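You operate a simulated robot arm through the tools that you are given. There is no shell and no other tool.

You are at the controls of a simulated robot arm. One attempt, no reset.

JOB
Check the spectrometer: seat the black puck, trim the dimmer to the screen's aim, save.
Fine: the puck first, on the sensor window; the saved flux equals the aim; then turn the dimmer fully down.

It is judged by the outcome, as a careful person would: the job done as asked, and still so three seconds after it is handed in. It fails if anything else is knocked over, pushed out of place, dropped, spilled or broken.

ROBOT AND FRAMES
A 6-joint arm with a two-finger gripper, fixed in place. Base frame: the origin is on the floor under the middle of its stand, x ahead of it, y to its left, z up; the work surface is at about z = 750. Lengths are in mm, angles in rad, forces in N, time in s.
It reaches about 1637 mm from its shoulder. Its first joint turns from -2.897 to 2.897 rad. Payload 3.43 kg.
The tool frame sits at the grasp point between the pads (the TCP): z along the fingers, y along the line on which they close. The tips reach 20 mm beyond it. The gripper opens to 190 mm; its body begins 248 mm behind the TCP.
Orientation is that of the tool frame in the base frame, as [roll, pitch, yaw] about the fixed x, y, z axes, in that order (R = Rz(yaw) Ry(pitch) Rx(roll)). With the fingers straight down and closing along the base's y, the tool's x points along the base's -x, its y along +y and its z along -z.

CONTROLS
- The arm moves only by the tool move_arm. Its argument "deltas" is a list of rows, each an object (a shift or turn left out is 0, a gripper value left out holds the last) with "grip": the closure, from 0 (fully open) to 1 (shut); "linear": the shift along the tool's x, y, z in units of 25 mm (1.0 is 25 mm), a list of three; "rotation": the turn, a rotation vector about the tool's x, y, z in units of 5 degrees (1.0 is 5 degrees), a list of three. In form: [{"grip": grip, "linear": [x, y, z], "rotation": [rx, ry, rz]}, ...]. A call has 1 to 20 rows; each row shifts and turns the commanded pose from where the row before left it, along the tool's axes as they then stand. A call with a number of a shift or a turn outside -1 to 1 is refused whole. Rows are played at 5 a second. More than 50 mm and 0.15 rad between two rows, or a gripper value outside its range, and nothing of the call is played. Where a pose cannot be reached the arm comes as near as it can. A force on the tool above 40 N (or 10 N above the force at the start of the call, whichever is more), or a blocked arm, ends the call early, and 0.2 s more pass. Each finger travels about 45 mm/s and halts on what it meets, pressing with about 24 N; the grip force reading is that of the motor and also rises with nothing between the fingers. The clock runs only during rows and for 0.2 s after the last one: add rows that do not move to give the fingers time. The reply holds the time, the measured pose of the TCP, the force on the tool along the base axes, the opening and the grip force, in the units named above and with some noise, with the torque about the TCP (base axes, N m) and any sound that the robot's microphone picked up, and new pictures: "show" is both (left out), scene, wrist or none.
- Cameras (640 x 400 px; columns grow to the right, rows downward): "scene" is fixed at [220.7, 499.8, 1356.5]; the picture's right is [-0.43, -0.90, 0.00], its down [-0.47, 0.22, -0.85] and it looks along [0.77, -0.37, -0.52] (base axes); focal length 330 px, centre (320, 200). "wrist" rides on the gripper at [70, -8, -288] in the tool frame; the picture's right is [0.12, 0.99, 0.00], its down [-0.96, 0.12, -0.25] and it looks along [-0.25, 0.03, 0.97] (tool axes); focal length 261 px, centre (320, 200). There is no depth. A picture from a camera that has moved, and an enlarged one, comes with that camera's place and axes in the base frame and with its lens.
- move_column(by): slides the trunk up (or, below 0, down) by that many mm; the arm rides with it, the base frame stays. It gives what a move gives, with no picture.
- enlarge(camera, box): a new picture of the part [left, top, right, bottom] of that camera's present view, enlarged. The clock stands still meanwhile.
- sign_off(): hands the job in; it is judged then, once.

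Places have to be worked out from the pictures, the camera data and where the tool is seen. Open the gripper and draw the arm clear of the work before you hand the job in, unless the task says otherwise.

The tools are called after ">>>" as name(argument=value, ...) on one line, values as JSON. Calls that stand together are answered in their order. move_arm: Moves the arm, as the interface text tells. Its arguments: {"type":"object","properties":{"deltas":{"type":"array","items":{"type":"object","properties":{"grip":{"type":"number"},"linear":{"type":"array","items":{"type":"number"}},"rotation":{"type":"array","items":{"type":"number"}}}}},"show":{"type":"string","enum":["both","scene","wrist","none"]}},"required":["deltas"]} The other tools are called the same way: move_column (by) moves the trunk up or down; enlarge (camera, box) takes an enlarged picture of a part of a camera's view; sign_off () hands the job in.

At the start:

```text
time: 0.0
tool_pos: [718.5, 49.6, 1162.1]
tool_rot: [3.141, 0.0, -3.141]
contact_force: [-0.3, -0.6, -0.6]
moment: [0.03, -0.03, -0.04]
grip_width: 189.7
gripper_force: 0.1
trunk travel left (down, up): [-175.0, 65.0]
```

scene: 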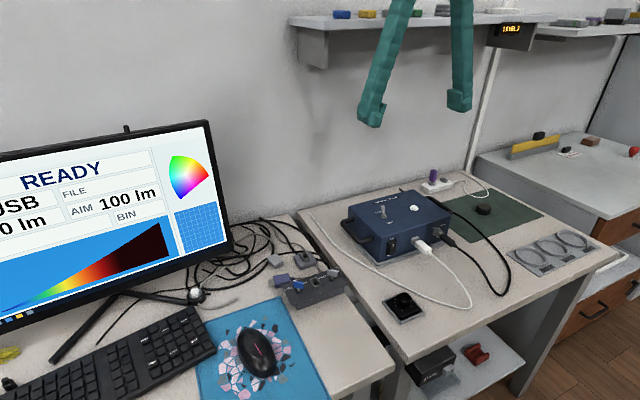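
wrist: 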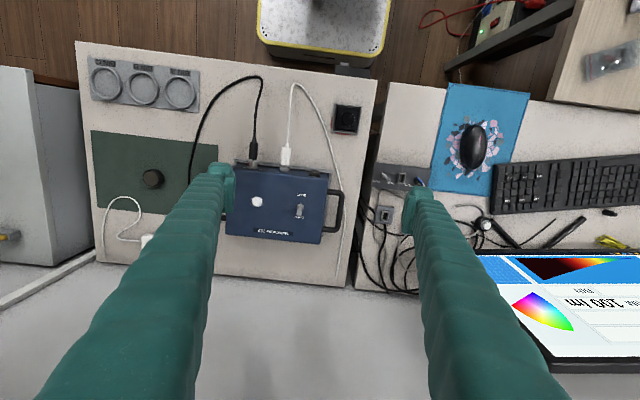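

I'll start by looking closely at the screen, the blue box, the puck on the mat and the small devices.

>>> enlarge(camera="scene", box=[0, 110, 240, 330])

>>> enlarge(camera="scene", box=[330, 160, 550, 330])

>>> enlarge(camera="wrist", box=[80, 40, 400, 280])

>>> enlarge(camera="wrist", box=[210, 140, 370, 260])

>>> enlarge(camera="scene", box=[240, 220, 380, 330])

```text
1.82 times, centred on (120, 220) of scene
camera zoom: at [220.7, 499.8, 1356.5], right [-0.43, -0.9, 0.0], down [-0.47, 0.22, -0.85], along [0.77, -0.37, -0.52], focal length 600 px, centre (684, 164)
```

zoom: 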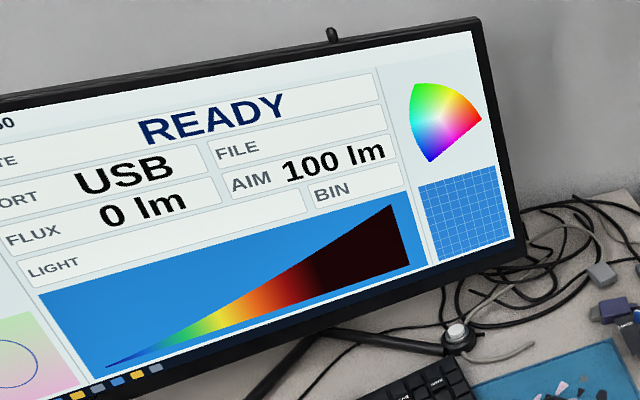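

```text
2.35 times, centred on (440, 245) of scene
camera zoom: at [220.7, 499.8, 1356.5], right [-0.43, -0.9, 0.0], down [-0.47, 0.22, -0.85], along [0.77, -0.37, -0.52], focal length 777 px, centre (38, 94)
```

zoom: 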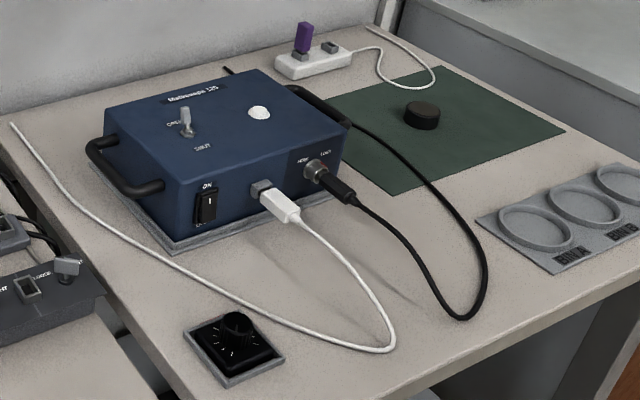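

```text
1.67 times, centred on (240, 160) of wrist
camera zoom: at [648.1, 43.2, 1450.7], right [-0.12, 0.99, 0.0], down [0.96, 0.12, 0.25], along [0.25, 0.03, -0.97], focal length 434 px, centre (453, 267)
```

zoom: 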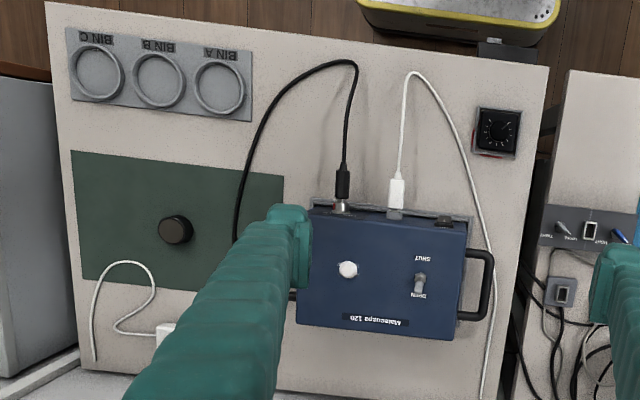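

```text
3.33 times, centred on (290, 200) of wrist
camera zoom: at [648.1, 43.2, 1450.7], right [-0.12, 0.99, 0.0], down [0.96, 0.12, 0.25], along [0.25, 0.03, -0.97], focal length 869 px, centre (420, 200)
```

zoom: 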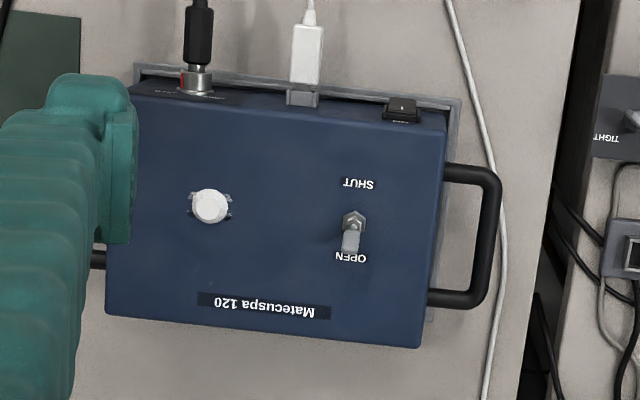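

```text
3.64 times, centred on (310, 275) of scene
camera zoom: at [220.7, 499.8, 1356.5], right [-0.43, -0.9, 0.0], down [-0.47, 0.22, -0.85], along [0.77, -0.37, -0.52], focal length 1200 px, centre (356, -73)
```

zoom: 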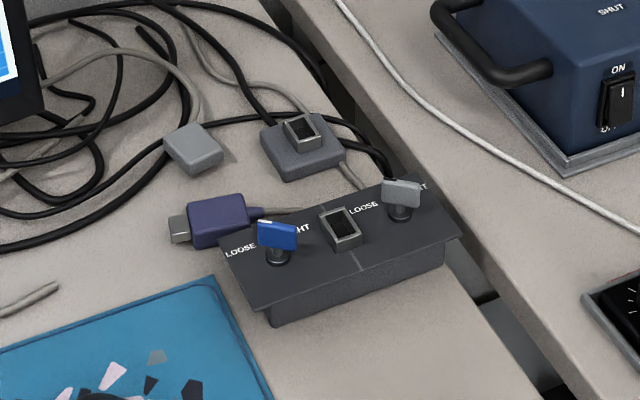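

Next I'll look at the display on the shelf, the white round thing by the monitor, the dimmer and the power strip.

>>> enlarge(camera="scene", box=[480, 10, 560, 60])

>>> enlarge(camera="scene", box=[160, 260, 240, 310])

>>> enlarge(camera="scene", box=[370, 280, 450, 330])

>>> enlarge(camera="scene", box=[370, 180, 450, 230])

>>> enlarge(camera="scene", box=[410, 160, 570, 260])

>>> enlarge(camera="wrist", box=[320, 90, 400, 140])

>>> enlarge(camera="wrist", box=[360, 140, 520, 240])

>>> enlarge(camera="wrist", box=[440, 140, 640, 390])

```text
8.00 times, centred on (520, 35) of scene
camera zoom: at [220.7, 499.8, 1356.5], right [-0.43, -0.9, 0.0], down [-0.47, 0.22, -0.85], along [0.77, -0.37, -0.52], focal length 2641 px, centre (-1280, 1520)
```

zoom: 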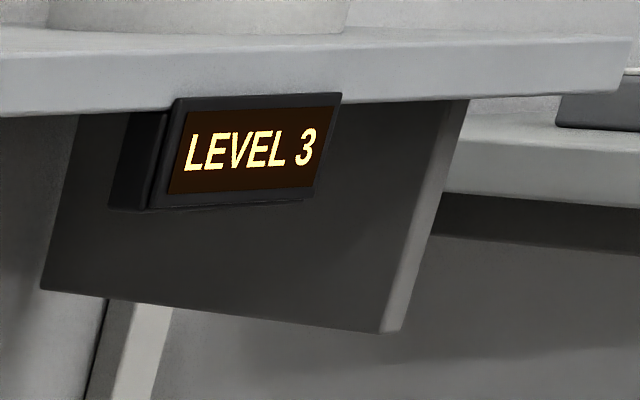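

```text
8.00 times, centred on (200, 285) of scene
camera zoom: at [220.7, 499.8, 1356.5], right [-0.43, -0.9, 0.0], down [-0.47, 0.22, -0.85], along [0.77, -0.37, -0.52], focal length 2641 px, centre (1280, -480)
```

zoom: 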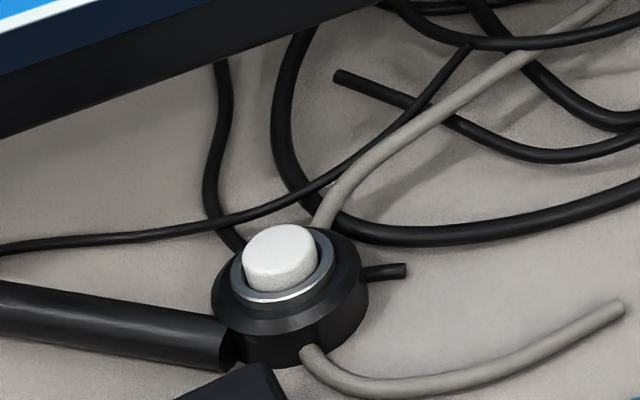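

```text
8.00 times, centred on (410, 305) of scene
camera zoom: at [220.7, 499.8, 1356.5], right [-0.43, -0.9, 0.0], down [-0.47, 0.22, -0.85], along [0.77, -0.37, -0.52], focal length 2641 px, centre (-400, -640)
```

zoom: 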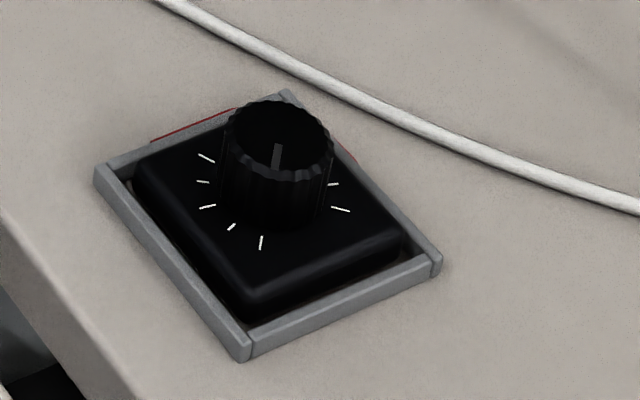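

```text
8.00 times, centred on (410, 205) of scene
camera zoom: at [220.7, 499.8, 1356.5], right [-0.43, -0.9, 0.0], down [-0.47, 0.22, -0.85], along [0.77, -0.37, -0.52], focal length 2641 px, centre (-400, 160)
```

zoom: 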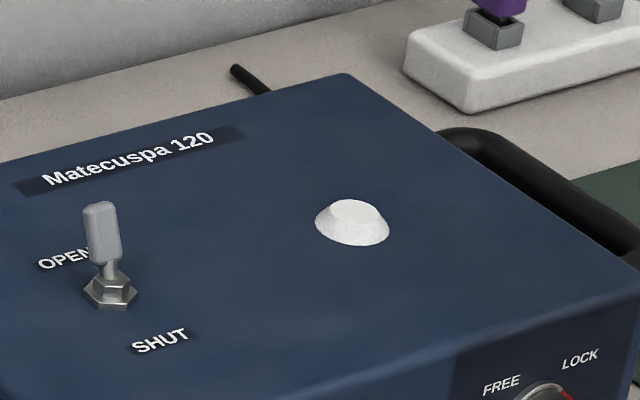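

```text
4.00 times, centred on (490, 210) of scene
camera zoom: at [220.7, 499.8, 1356.5], right [-0.43, -0.9, 0.0], down [-0.47, 0.22, -0.85], along [0.77, -0.37, -0.52], focal length 1320 px, centre (-360, 160)
```

zoom: 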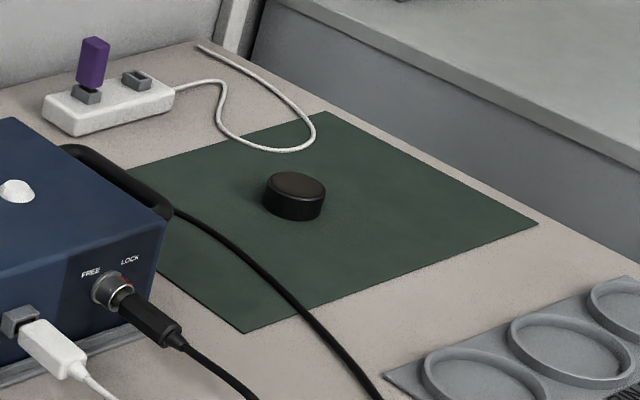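

```text
8.00 times, centred on (360, 115) of wrist
camera zoom: at [648.1, 43.2, 1450.7], right [-0.12, 0.99, 0.0], down [0.96, 0.12, 0.25], along [0.25, 0.03, -0.97], focal length 2085 px, centre (0, 880)
```

zoom: 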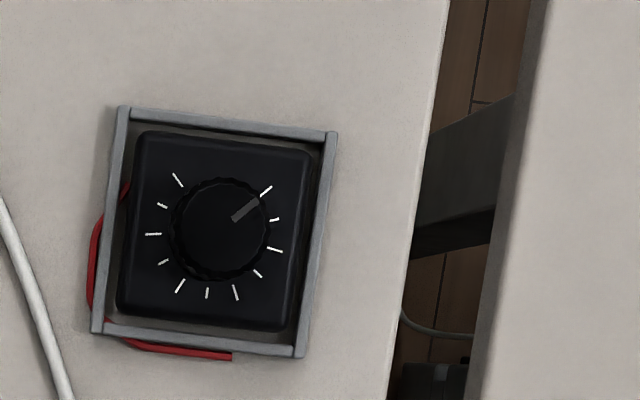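

```text
4.00 times, centred on (440, 190) of wrist
camera zoom: at [648.1, 43.2, 1450.7], right [-0.12, 0.99, 0.0], down [0.96, 0.12, 0.25], along [0.25, 0.03, -0.97], focal length 1043 px, centre (-160, 240)
```

zoom: 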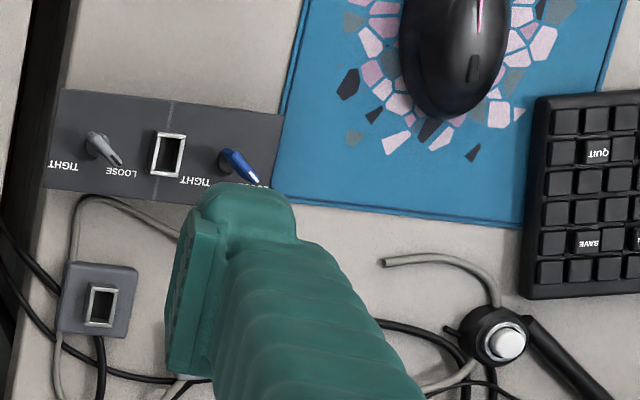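

```text
1.60 times, centred on (540, 265) of wrist
camera zoom: at [648.1, 43.2, 1450.7], right [-0.12, 0.99, 0.0], down [0.96, 0.12, 0.25], along [0.25, 0.03, -0.97], focal length 417 px, centre (-32, 96)
```

zoom: 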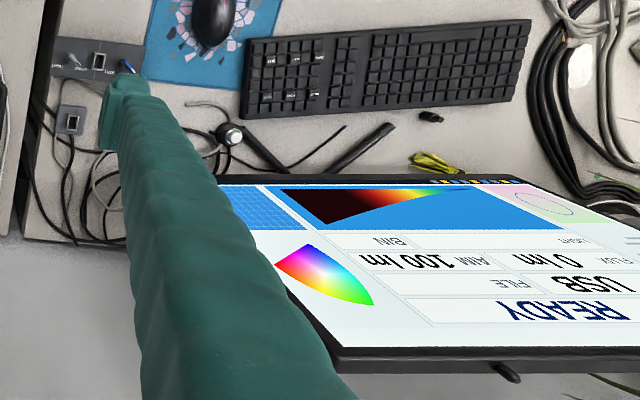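

The screen reads READY with flux 0 and aim 100, the dimmer pointer seems to be at its low end, the shutter is OPEN, and the keyboard has a SAVE key. A shelf overhangs the bench, so I'll tilt the tool where it is to aim the wrist camera forward and find that shelf before working under it.

>>> move_arm(deltas=[{"grip": 0, "rotation": [0, -1, 0]}, {"rotation": [0, -1, 0]}, {"rotation": [0, -1, 0]}, {"rotation": [0, -1, 0]}, {"rotation": [0, -1, 0]}, {"rotation": [0, -1, 0]}, {"rotation": [0, -1, 0]}, {"rotation": [0, -1, 0]}, {"rotation": [0, -1, 0]}, {"rotation": [0, -1, 0]}, {"rotation": [0, 0, 0]}], show="both")

```text
time: 2.4
tool_pos: [717.1, 50.3, 1163.9]
tool_rot: [-3.141, 0.875, 3.141]
contact_force: [-0.1, 0.6, -0.7]
moment: [0.0, 0.03, 0.03]
grip_width: 190.0
gripper_force: 0.1
trunk travel left (down, up): [-175.0, 65.0]
camera wrist: at [452.6, 43.3, 1294.0], right [-0.08, 0.99, -0.09], down [0.43, 0.12, 0.9], along [0.9, 0.03, -0.43], focal length 261 px, centre (320, 200)
```

scene: 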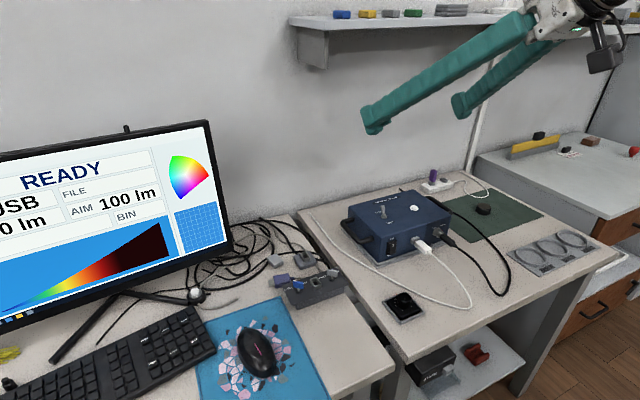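
wrist: 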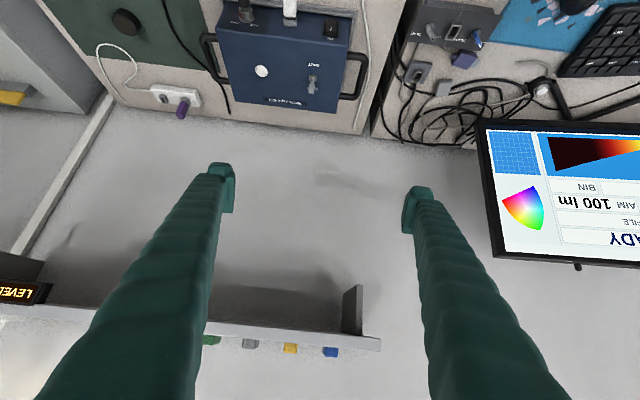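

The shelf's front edge works out at about x≈885, z≈1300, so I'll work with the tool leaning back about 25° toward the base. I'm going over the puck at roughly (817, -380) to measure it from above.

>>> move_arm(deltas=[{"linear": [0, -0.9, 0], "rotation": [0, 1, 0]}, {"linear": [0, -0.9, 0], "rotation": [0, 1, 0]}, {"linear": [0, -0.9, 0], "rotation": [0, 1, 0]}, {"linear": [0, -0.9, 0], "rotation": [0, 1, 0]}, {"linear": [0, -0.9, 0], "rotation": [0, 1, 0]}, {"linear": [-0.018, -0.977, 0.565]}, {"linear": [-0.018, -0.977, 0.565]}, {"linear": [-0.018, -0.977, 0.565]}, {"linear": [-0.018, -0.977, 0.565]}, {"linear": [-0.018, -0.977, 0.565]}, {"linear": [-0.018, -0.977, 0.565]}, {"linear": [-0.018, -0.977, 0.565]}, {"linear": [-0.018, -0.977, 0.565]}, {"linear": [-0.018, -0.977, 0.565]}, {"linear": [-0.018, -0.977, 0.565]}, {"linear": [-0.018, -0.977, 0.565]}, {"linear": [-0.018, -0.977, 0.565]}, {"linear": [-0.018, -0.977, 0.565]}, {"linear": [0, 0, 0]}], show="both")

```text
time: 6.4
tool_pos: [799.9, -380.2, 998.4]
tool_rot: [3.141, 0.436, 3.141]
contact_force: [-0.2, 0.4, -0.3]
moment: [-0.01, 0.04, 0.02]
grip_width: 190.1
gripper_force: 0.0
trunk travel left (down, up): [-175.0, 65.0]
camera wrist: at [615.5, -386.9, 1229.3], right [-0.11, 0.99, -0.05], down [0.77, 0.12, 0.63], along [0.63, 0.03, -0.77], focal length 261 px, centre (320, 200)
```

scene: 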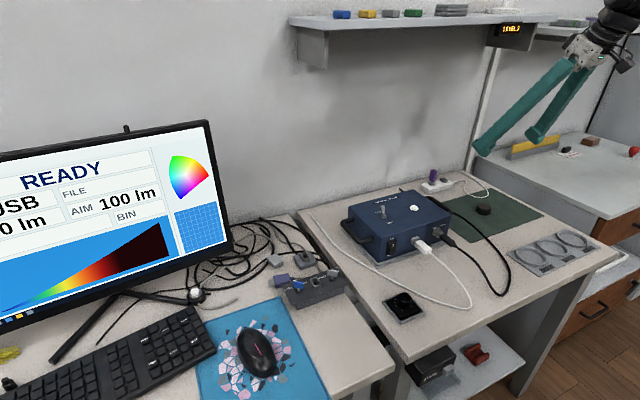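
wrist: 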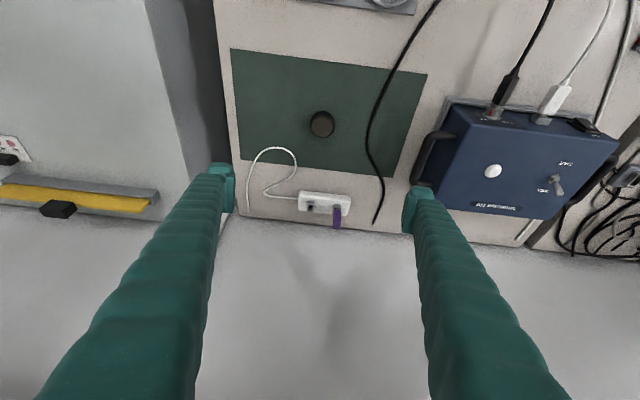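

The wrist camera has the puck near (813, -385). I'll zoom in on it to get its size and height, and look at the fingertips.

>>> enlarge(camera="wrist", box=[282, 99, 362, 149])

>>> enlarge(camera="scene", box=[463, 195, 503, 220])

>>> enlarge(camera="scene", box=[460, 60, 620, 160])

>>> enlarge(camera="wrist", box=[420, 80, 640, 220])

```text
8.00 times, centred on (322, 124) of wrist
camera zoom: at [615.5, -386.9, 1229.3], right [-0.11, 0.99, -0.05], down [0.77, 0.12, 0.63], along [0.63, 0.03, -0.77], focal length 2085 px, centre (304, 808)
```

zoom: 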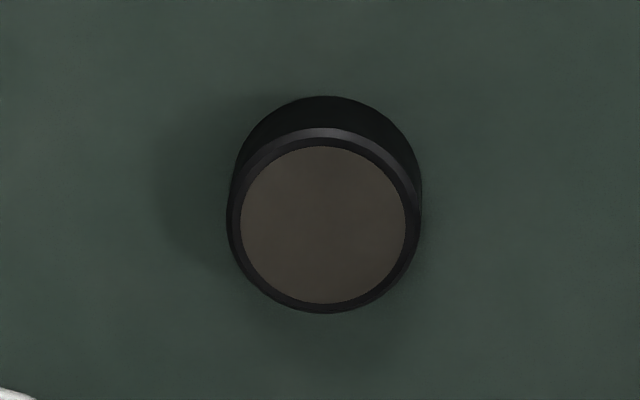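

```text
16.00 times, centred on (483, 208) of scene
camera zoom: at [220.7, 499.8, 1356.5], right [-0.43, -0.9, 0.0], down [-0.47, 0.22, -0.85], along [0.77, -0.37, -0.52], focal length 5281 px, centre (-2288, 80)
```

zoom: 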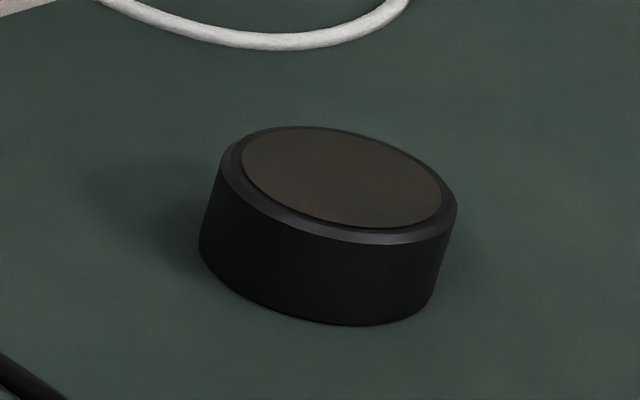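

```text
4.00 times, centred on (540, 110) of scene
camera zoom: at [220.7, 499.8, 1356.5], right [-0.43, -0.9, 0.0], down [-0.47, 0.22, -0.85], along [0.77, -0.37, -0.52], focal length 1320 px, centre (-560, 560)
```

zoom: 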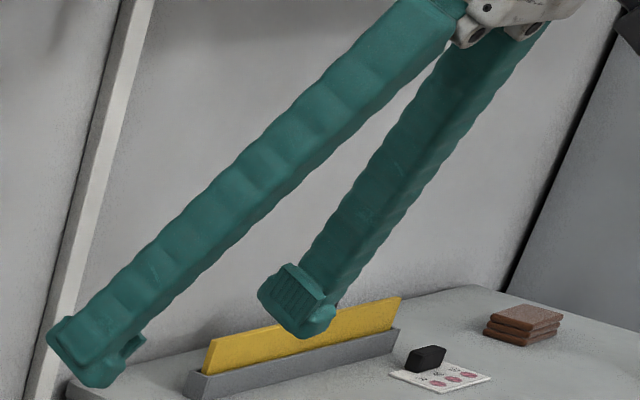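

```text
2.86 times, centred on (530, 150) of wrist
camera zoom: at [615.5, -386.9, 1229.3], right [-0.11, 0.99, -0.05], down [0.77, 0.12, 0.63], along [0.63, 0.03, -0.77], focal length 745 px, centre (-280, 343)
```

zoom: 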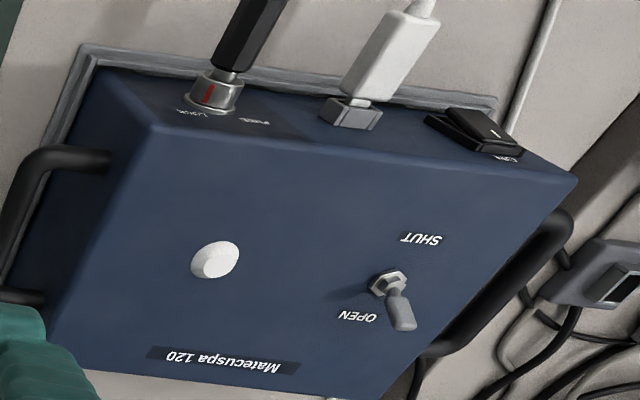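

The puck is about 45 mm across and 20 mm high, centred near (816, -386). I'll half-close the gripper so the fingers miss the black cable, then come down above it.

>>> move_arm(deltas=[{"grip": 0.5, "linear": [0.32, -0.04, 0.94]}, {"linear": [0.32, -0.04, 0.94]}, {"linear": [0.32, -0.04, 0.94]}, {"linear": [0.32, -0.04, 0.94]}, {"linear": [0.32, -0.04, 0.94]}, {"linear": [0.32, -0.04, 0.94]}, {"linear": [0, 0, 0]}, {"linear": [0, 0, 0]}], show="both")

```text
time: 8.2
tool_pos: [817.8, -386.3, 851.3]
tool_rot: [-3.142, 0.438, 3.141]
contact_force: [0.6, 0.5, -0.7]
moment: [0.03, -0.01, 0.01]
grip_width: 95.0
gripper_force: 0.2
trunk travel left (down, up): [-175.0, 65.0]
camera wrist: at [631.4, -392.9, 1082.4], right [-0.11, 0.99, -0.05], down [0.77, 0.12, 0.63], along [0.63, 0.03, -0.77], focal length 261 px, centre (320, 200)
```

scene: 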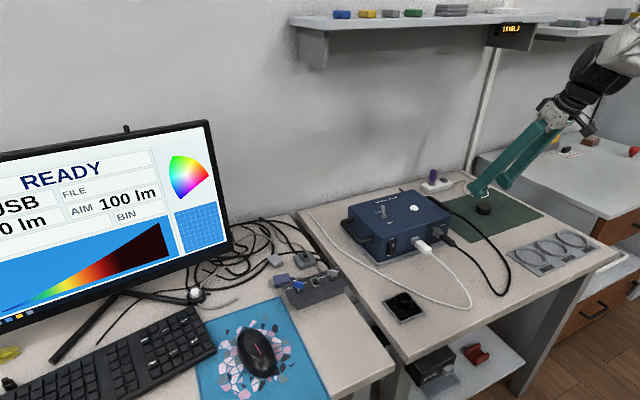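
wrist: 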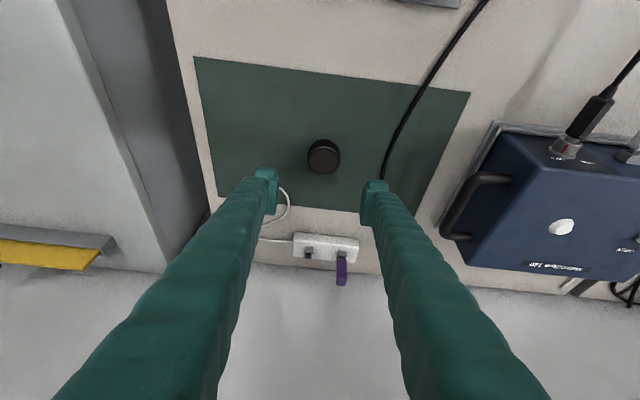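

Zooming in to refine the puck's place relative to the open fingers.

>>> enlarge(camera="wrist", box=[240, 120, 400, 220])

>>> enlarge(camera="scene", box=[440, 170, 520, 220])

```text
4.00 times, centred on (320, 170) of wrist
camera zoom: at [631.4, -392.9, 1082.4], right [-0.11, 0.99, -0.05], down [0.77, 0.12, 0.63], along [0.63, 0.03, -0.77], focal length 1043 px, centre (320, 320)
```

zoom: 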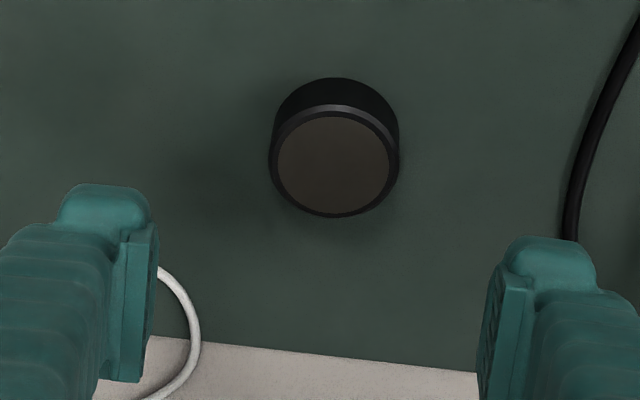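

```text
8.00 times, centred on (480, 195) of scene
camera zoom: at [220.7, 499.8, 1356.5], right [-0.43, -0.9, 0.0], down [-0.47, 0.22, -0.85], along [0.77, -0.37, -0.52], focal length 2641 px, centre (-960, 240)
```

zoom: 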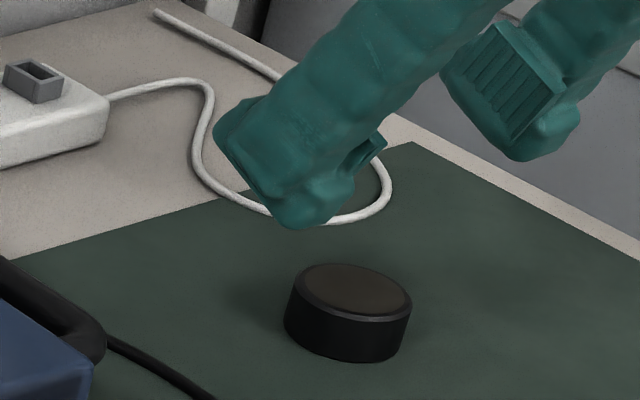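

The refined puck centre is (815.5, -384). I'll narrow the fingers to 70 mm and descend around it, to about z = 780.

>>> move_arm(deltas=[{"grip": 0.63, "linear": [0, 0.09, 0]}, {"linear": [0, 0, 0]}, {"linear": [0.258, 0, 0.509]}, {"linear": [0.258, 0, 0.509]}, {"linear": [0.258, 0, 0.509]}, {"linear": [0.258, 0, 0.509]}, {"linear": [0.258, 0, 0.509]}, {"linear": [0, 0, 0]}], show="both")

>>> enlarge(camera="wrist", box=[240, 120, 400, 220])

>>> enlarge(camera="scene", box=[440, 170, 520, 220])

```text
time: 10.0
tool_pos: [813.2, -384.4, 780.3]
tool_rot: [3.141, 0.437, 3.141]
contact_force: [-0.1, 0.0, 0.1]
moment: [-0.02, 0.0, 0.0]
grip_width: 70.2
gripper_force: 0.1
trunk travel left (down, up): [-175.0, 65.0]
camera wrist: at [628.2, -390.6, 1010.9], right [-0.11, 0.99, -0.05], down [0.77, 0.12, 0.63], along [0.63, 0.03, -0.77], focal length 261 px, centre (320, 200)
```

scene: 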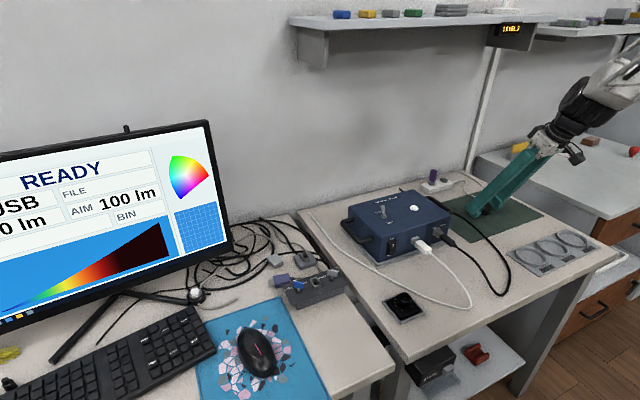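
wrist: 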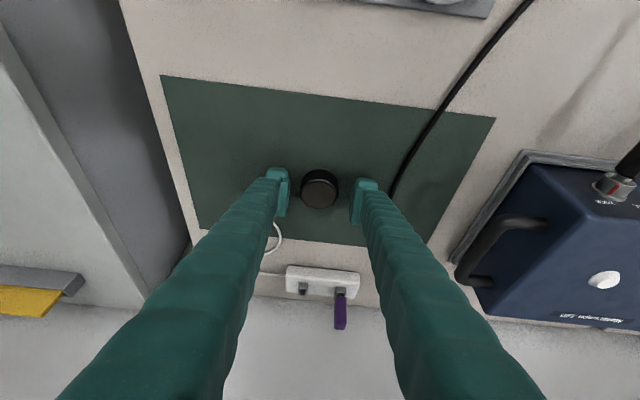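

```text
4.00 times, centred on (320, 170) of wrist
camera zoom: at [628.2, -390.6, 1010.9], right [-0.11, 0.99, -0.05], down [0.77, 0.12, 0.63], along [0.63, 0.03, -0.77], focal length 1043 px, centre (320, 320)
```

zoom: 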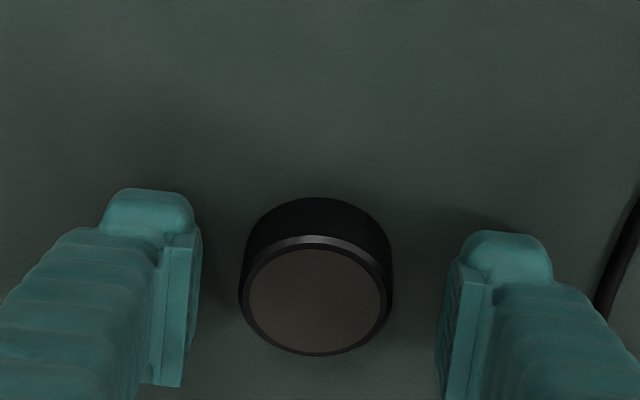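

```text
8.00 times, centred on (480, 195) of scene
camera zoom: at [220.7, 499.8, 1356.5], right [-0.43, -0.9, 0.0], down [-0.47, 0.22, -0.85], along [0.77, -0.37, -0.52], focal length 2641 px, centre (-960, 240)
```

zoom: 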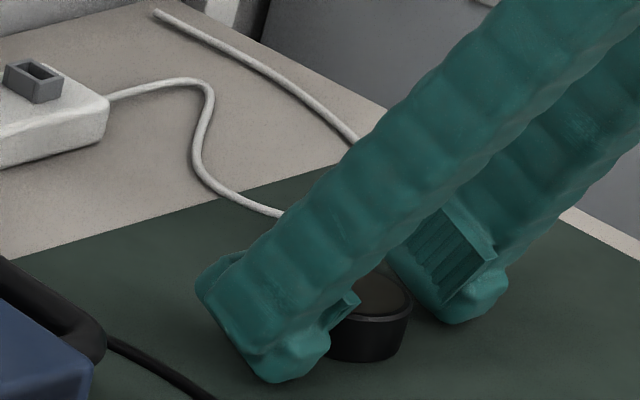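

The puck is centred between the pads, with the TCP 3 mm short in x. I'll nudge forward and down 3 mm, then close on it.

>>> move_arm(deltas=[{"linear": [-0.06, 0.02, 0.16]}, {"linear": [0, 0, 0]}, {"grip": 1.0}, {"linear": [0, 0, 0]}, {"linear": [0, 0, 0]}, {"linear": [0, 0, 0]}, {"linear": [0, 0, 0]}], show="both")

>>> enlarge(camera="wrist", box=[240, 120, 400, 220])

```text
time: 11.6
tool_pos: [816.8, -383.8, 776.4]
tool_rot: [3.141, 0.436, -3.141]
contact_force: [0.8, -1.6, 2.3]
moment: [0.0, 0.03, -0.03]
grip_width: 43.2
gripper_force: 24.4
trunk travel left (down, up): [-175.0, 65.0]
camera wrist: at [631.3, -390.1, 1008.1], right [-0.11, 0.99, -0.05], down [0.77, 0.12, 0.63], along [0.63, 0.03, -0.77], focal length 261 px, centre (320, 200)
```

scene: 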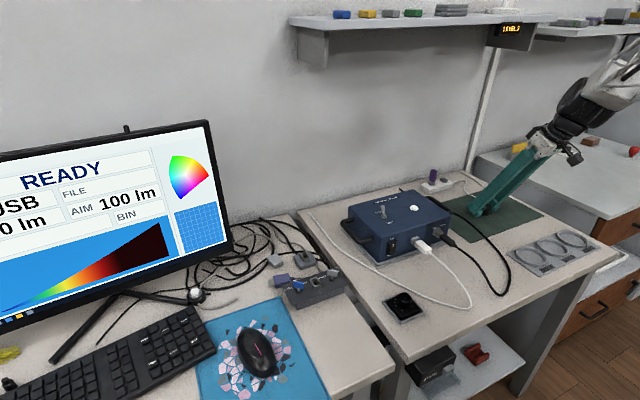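
wrist: 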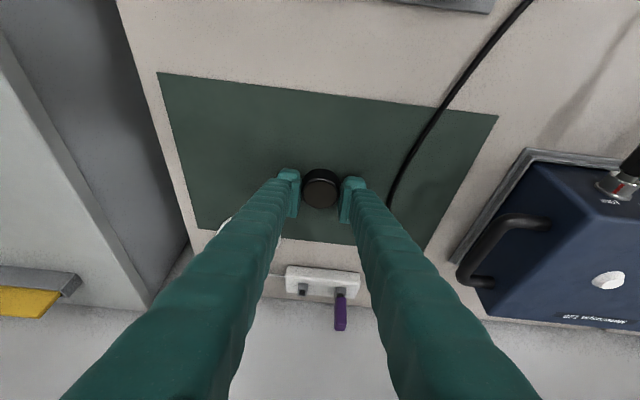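

```text
4.00 times, centred on (320, 170) of wrist
camera zoom: at [631.3, -390.1, 1008.1], right [-0.11, 0.99, -0.05], down [0.77, 0.12, 0.63], along [0.63, 0.03, -0.77], focal length 1043 px, centre (320, 320)
```

zoom: 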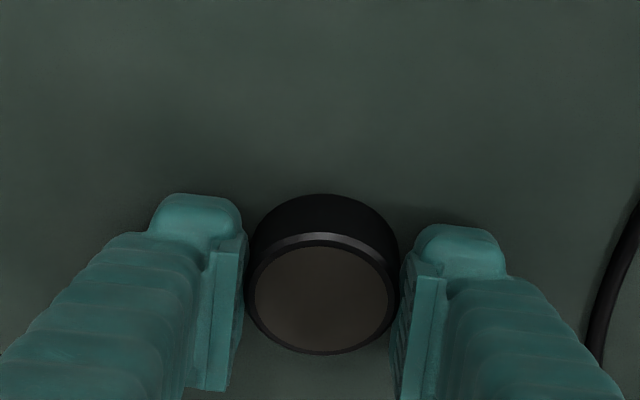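

The puck is held at 43 mm. Lifting it straight up 120 mm.

>>> move_arm(deltas=[{"linear": [-0.203, 0, -0.435]}, {"linear": [-0.203, 0, -0.435]}, {"linear": [-0.406, 0, -0.87]}, {"linear": [-0.406, 0, -0.87]}, {"linear": [-0.406, 0, -0.87]}, {"linear": [-0.406, 0, -0.87]}, {"linear": [0, 0, 0]}], show="both")

>>> enlarge(camera="scene", box=[440, 130, 540, 230])

```text
time: 13.2
tool_pos: [815.6, -382.7, 896.9]
tool_rot: [-3.139, 0.436, 3.141]
contact_force: [-0.4, 0.9, -0.1]
moment: [0.02, -0.03, 0.0]
grip_width: 43.2
gripper_force: 24.1
trunk travel left (down, up): [-175.0, 65.0]
camera wrist: at [631.7, -390.1, 1128.4], right [-0.11, 0.99, -0.05], down [0.77, 0.12, 0.63], along [0.63, 0.03, -0.77], focal length 261 px, centre (320, 200)
```

scene: 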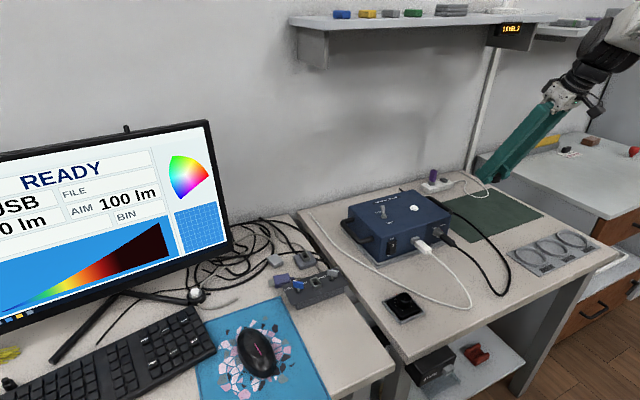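
wrist: 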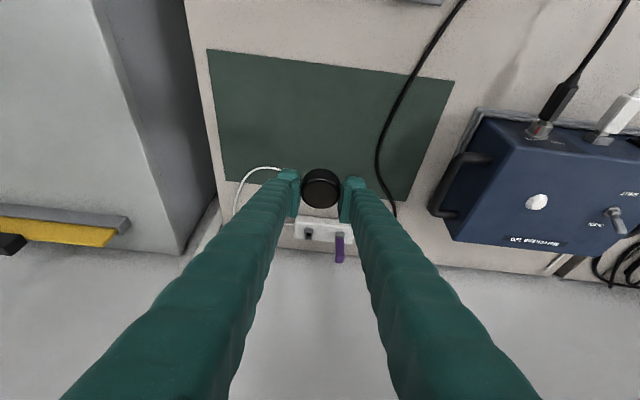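

```text
4.00 times, centred on (490, 180) of scene
camera zoom: at [220.7, 499.8, 1356.5], right [-0.43, -0.9, 0.0], down [-0.47, 0.22, -0.85], along [0.77, -0.37, -0.52], focal length 1320 px, centre (-360, 280)
```

zoom: 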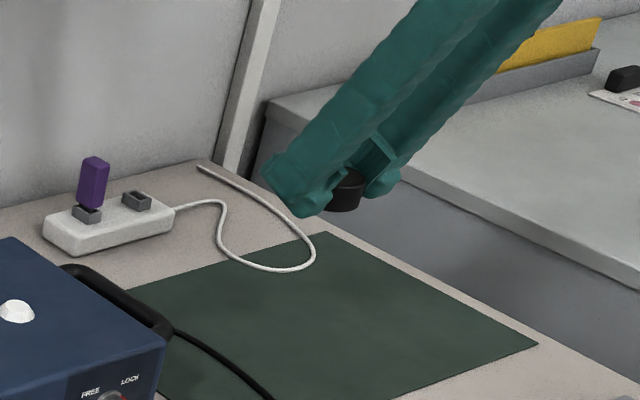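

The puck is off the mat and firm in the grip. Next I'll carry it across to hover about 100 mm above the white window, estimated at (826, -89, 842).

>>> move_arm(deltas=[{"linear": [-0.111, 0.904, -0.162]}, {"linear": [-0.111, 0.904, -0.162]}, {"linear": [-0.111, 0.904, -0.162]}, {"linear": [-0.111, 0.904, -0.162]}, {"linear": [-0.111, 0.904, -0.162]}, {"linear": [-0.111, 0.904, -0.162]}, {"linear": [-0.111, 0.904, -0.162]}, {"linear": [-0.111, 0.904, -0.162]}, {"linear": [-0.111, 0.904, -0.162]}, {"linear": [-0.111, 0.904, -0.162]}, {"linear": [-0.111, 0.904, -0.162]}, {"linear": [-0.111, 0.904, -0.162]}, {"linear": [-0.111, 0.904, -0.162]}, {"linear": [0, 0, 0]}, {"linear": [0, 0, 0]}], show="both")

>>> enlarge(camera="wrist", box=[240, 120, 400, 220])

>>> enlarge(camera="scene", box=[370, 130, 470, 230])

```text
time: 16.4
tool_pos: [827.6, -89.4, 959.1]
tool_rot: [3.141, 0.436, 3.141]
contact_force: [-0.4, -0.6, -0.4]
moment: [0.04, -0.04, -0.01]
grip_width: 43.3
gripper_force: 23.7
trunk travel left (down, up): [-175.0, 65.0]
camera wrist: at [643.1, -96.0, 1190.5], right [-0.11, 0.99, -0.05], down [0.77, 0.12, 0.63], along [0.63, 0.03, -0.77], focal length 261 px, centre (320, 200)
```

scene: 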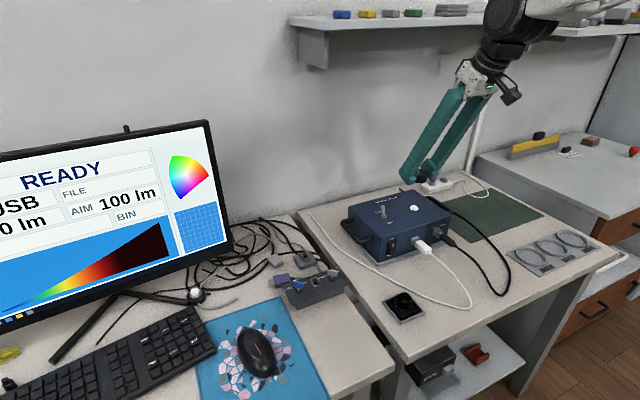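
wrist: 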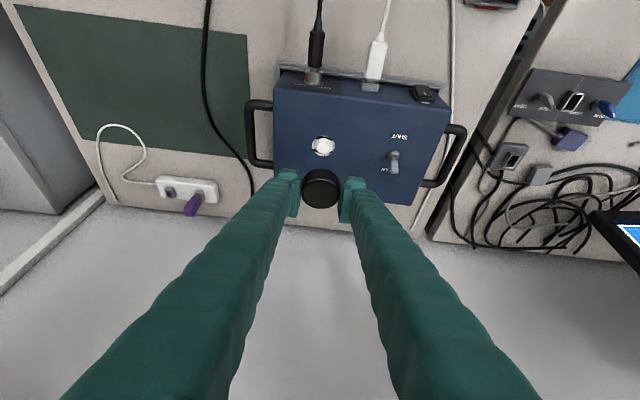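

```text
4.00 times, centred on (320, 170) of wrist
camera zoom: at [643.1, -96.0, 1190.5], right [-0.11, 0.99, -0.05], down [0.77, 0.12, 0.63], along [0.63, 0.03, -0.77], focal length 1043 px, centre (320, 320)
```

zoom: 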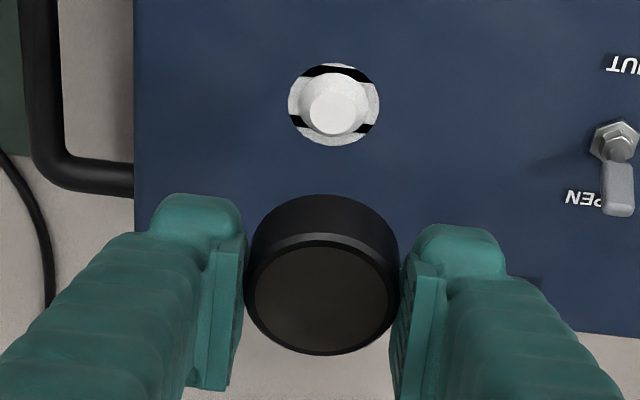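

```text
4.00 times, centred on (420, 180) of scene
camera zoom: at [220.7, 499.8, 1356.5], right [-0.43, -0.9, 0.0], down [-0.47, 0.22, -0.85], along [0.77, -0.37, -0.52], focal length 1320 px, centre (-80, 280)
```

zoom: 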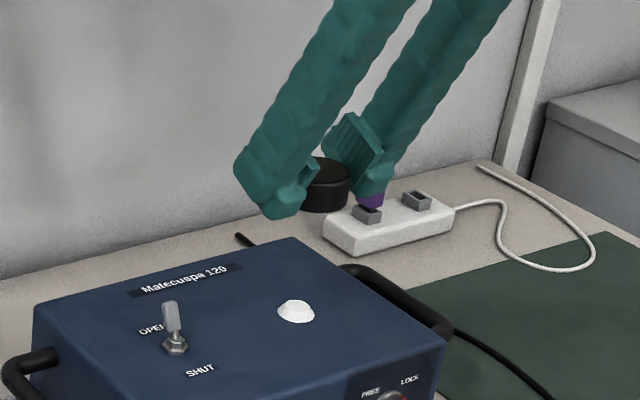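

The window is a disc of about 34 mm with a small white cone, and it lines up within about 2 mm of the puck. I'll lower 60 mm and check again close up.

>>> move_arm(deltas=[{"linear": [0.35, -0.03, 0.72]}, {"linear": [0.35, -0.03, 0.72]}, {"linear": [0.35, 0, 0.72]}, {"linear": [0, 0, 0]}, {"linear": [0, 0, 0]}], show="both")

>>> enlarge(camera="wrist", box=[240, 120, 400, 220])

>>> enlarge(camera="scene", box=[375, 160, 455, 230])

```text
time: 17.6
tool_pos: [826.4, -91.2, 899.5]
tool_rot: [-3.141, 0.437, -3.14]
contact_force: [-0.1, -0.4, -0.1]
moment: [-0.03, -0.03, 0.01]
grip_width: 43.0
gripper_force: 23.7
trunk travel left (down, up): [-175.0, 65.0]
camera wrist: at [641.7, -97.7, 1130.0], right [-0.11, 0.99, -0.05], down [0.77, 0.12, 0.63], along [0.63, 0.03, -0.77], focal length 261 px, centre (320, 200)
```

scene: 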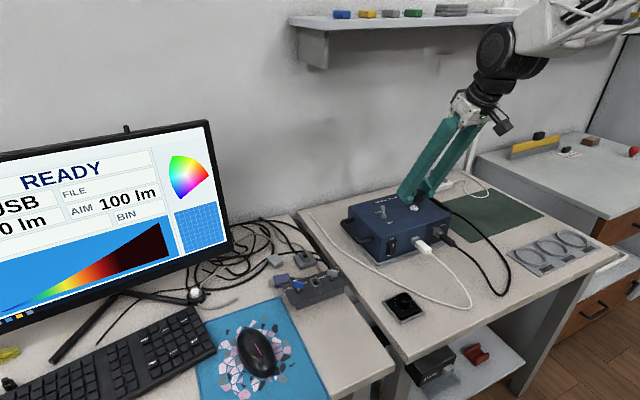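
wrist: 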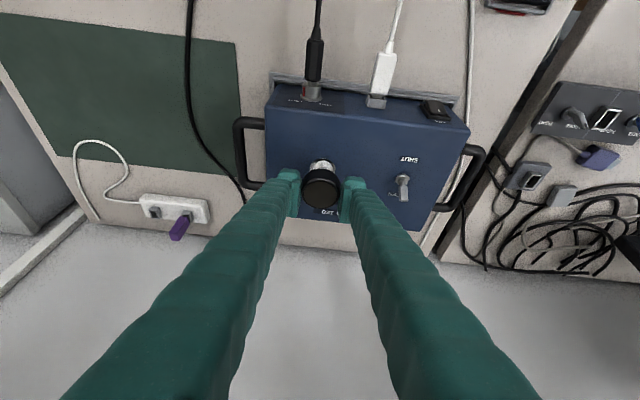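

```text
4.00 times, centred on (320, 170) of wrist
camera zoom: at [641.7, -97.7, 1130.0], right [-0.11, 0.99, -0.05], down [0.77, 0.12, 0.63], along [0.63, 0.03, -0.77], focal length 1043 px, centre (320, 320)
```

zoom: 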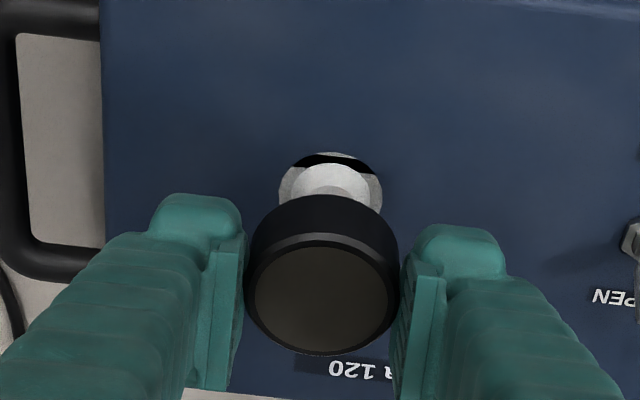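

```text
5.71 times, centred on (415, 195) of scene
camera zoom: at [220.7, 499.8, 1356.5], right [-0.43, -0.9, 0.0], down [-0.47, 0.22, -0.85], along [0.77, -0.37, -0.52], focal length 1886 px, centre (-223, 229)
```

zoom: 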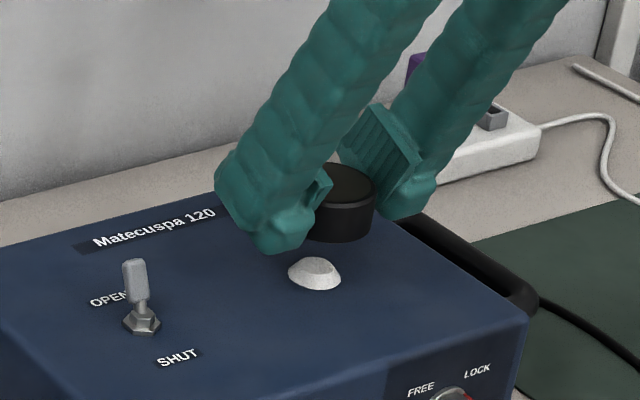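

Both views put the puck over the cone within about a millimetre, with the box top around z ≈ 839. Lowering another 20 mm to look again before touching.

>>> move_arm(deltas=[{"linear": [0.151, 0, 0.371]}, {"linear": [0.151, 0, 0.371]}, {"linear": [0, 0, 0]}, {"linear": [0, 0, 0]}], show="both")

>>> enlarge(camera="wrist", box=[240, 120, 400, 220])

>>> enlarge(camera="scene", box=[375, 170, 455, 220])

```text
time: 18.6
tool_pos: [829.1, -89.5, 878.3]
tool_rot: [-3.141, 0.437, -3.141]
contact_force: [-0.7, 0.8, -0.7]
moment: [0.02, 0.03, -0.03]
grip_width: 43.3
gripper_force: 24.3
trunk travel left (down, up): [-175.0, 65.0]
camera wrist: at [642.7, -97.4, 1110.0], right [-0.11, 0.99, -0.05], down [0.77, 0.12, 0.63], along [0.63, 0.03, -0.77], focal length 261 px, centre (320, 200)
```

scene: 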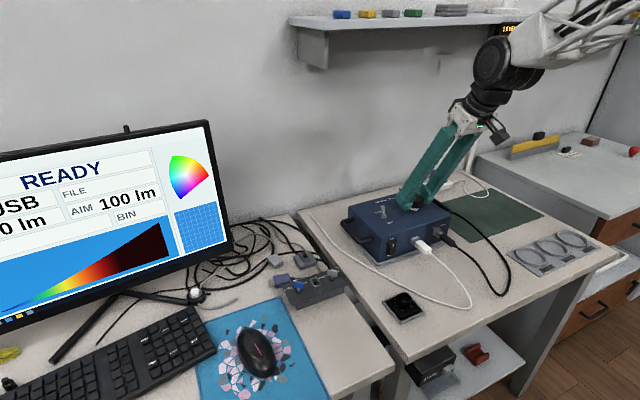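
wrist: 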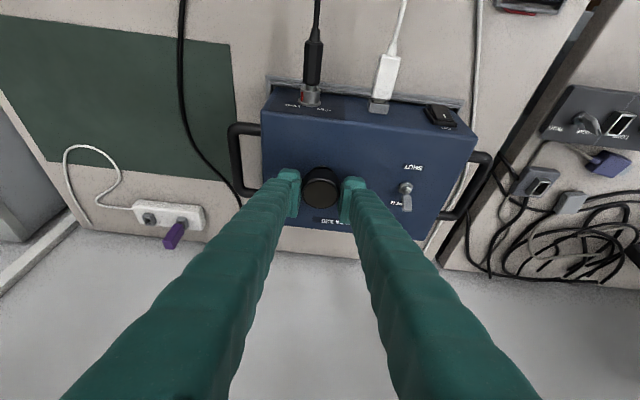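

```text
4.00 times, centred on (320, 170) of wrist
camera zoom: at [642.7, -97.4, 1110.0], right [-0.11, 0.99, -0.05], down [0.77, 0.12, 0.63], along [0.63, 0.03, -0.77], focal length 1043 px, centre (320, 320)
```

zoom: 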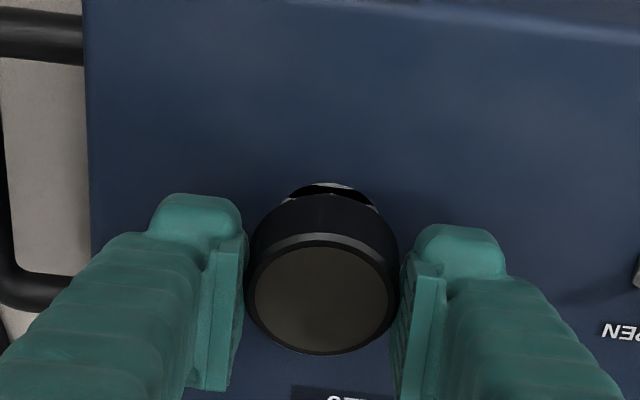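

```text
8.00 times, centred on (415, 195) of scene
camera zoom: at [220.7, 499.8, 1356.5], right [-0.43, -0.9, 0.0], down [-0.47, 0.22, -0.85], along [0.77, -0.37, -0.52], focal length 2641 px, centre (-440, 240)
```

zoom: 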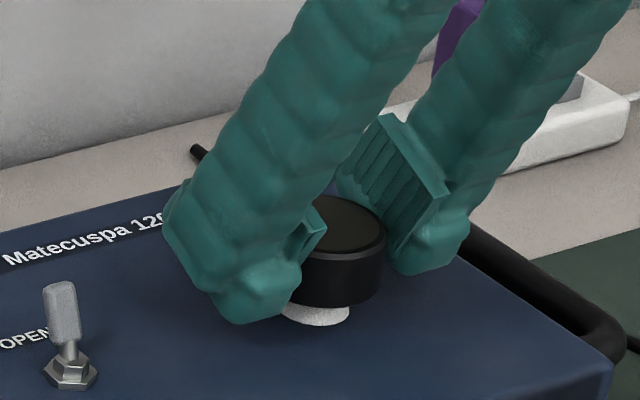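

The puck sits about 14 mm above the box top and is centred over the cone. I'll go down in 2 mm steps while watching the force.

>>> move_arm(deltas=[{"linear": [0.034, 0.02, 0.0725]}, {"linear": [0.034, 0, 0.0725]}, {"linear": [0.034, 0, 0.0725]}, {"linear": [0, 0, 0]}, {"linear": [0, 0, 0]}], show="none")

>>> enlarge(camera="scene", box=[375, 170, 455, 220])

```text
time: 19.8
tool_pos: [827.3, -89.5, 872.9]
tool_rot: [3.141, 0.435, 3.14]
contact_force: [-0.2, -0.3, 0.3]
moment: [0.0, -0.02, -0.01]
grip_width: 43.4
gripper_force: 24.0
trunk travel left (down, up): [-175.0, 65.0]
```

```text
8.00 times, centred on (415, 195) of scene
camera zoom: at [220.7, 499.8, 1356.5], right [-0.43, -0.9, 0.0], down [-0.47, 0.22, -0.85], along [0.77, -0.37, -0.52], focal length 2641 px, centre (-440, 240)
```

zoom: 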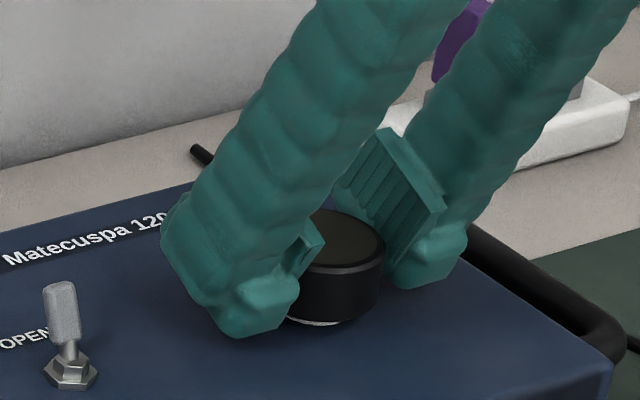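

No contact force yet at z = 872.9. Continuing down in small steps.

>>> move_arm(deltas=[{"linear": [0.034, 0, 0.0725]}, {"linear": [0, 0, 0]}, {"linear": [0, 0, 0]}], show="none")

>>> move_arm(deltas=[{"linear": [0.034, 0, 0.0725]}, {"linear": [0, 0, 0]}, {"linear": [0, 0, 0]}], show="none")

>>> enlarge(camera="scene", box=[375, 170, 455, 220])

```text
time: 20.6
tool_pos: [827.5, -90.4, 873.1]
tool_rot: [3.141, 0.439, 3.14]
contact_force: [-0.7, -1.2, 20.0]
moment: [-0.04, 0.1, 0.0]
grip_width: 43.5
gripper_force: 24.0
trunk travel left (down, up): [-175.0, 65.0]
```

```text
time: 21.4
tool_pos: [826.9, -89.1, 871.2]
tool_rot: [-3.139, 0.436, -3.141]
contact_force: [3.1, -2.3, 29.8]
moment: [-0.04, 0.0, 0.01]
grip_width: 43.3
gripper_force: 23.5
trunk travel left (down, up): [-175.0, 65.0]
```

```text
8.00 times, centred on (415, 195) of scene
camera zoom: at [220.7, 499.8, 1356.5], right [-0.43, -0.9, 0.0], down [-0.47, 0.22, -0.85], along [0.77, -0.37, -0.52], focal length 2641 px, centre (-440, 240)
```

zoom: 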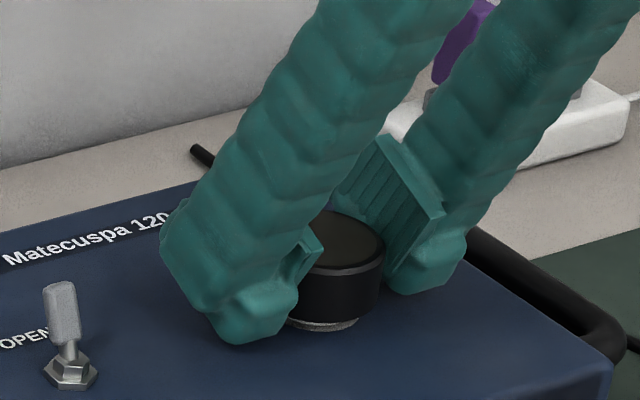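

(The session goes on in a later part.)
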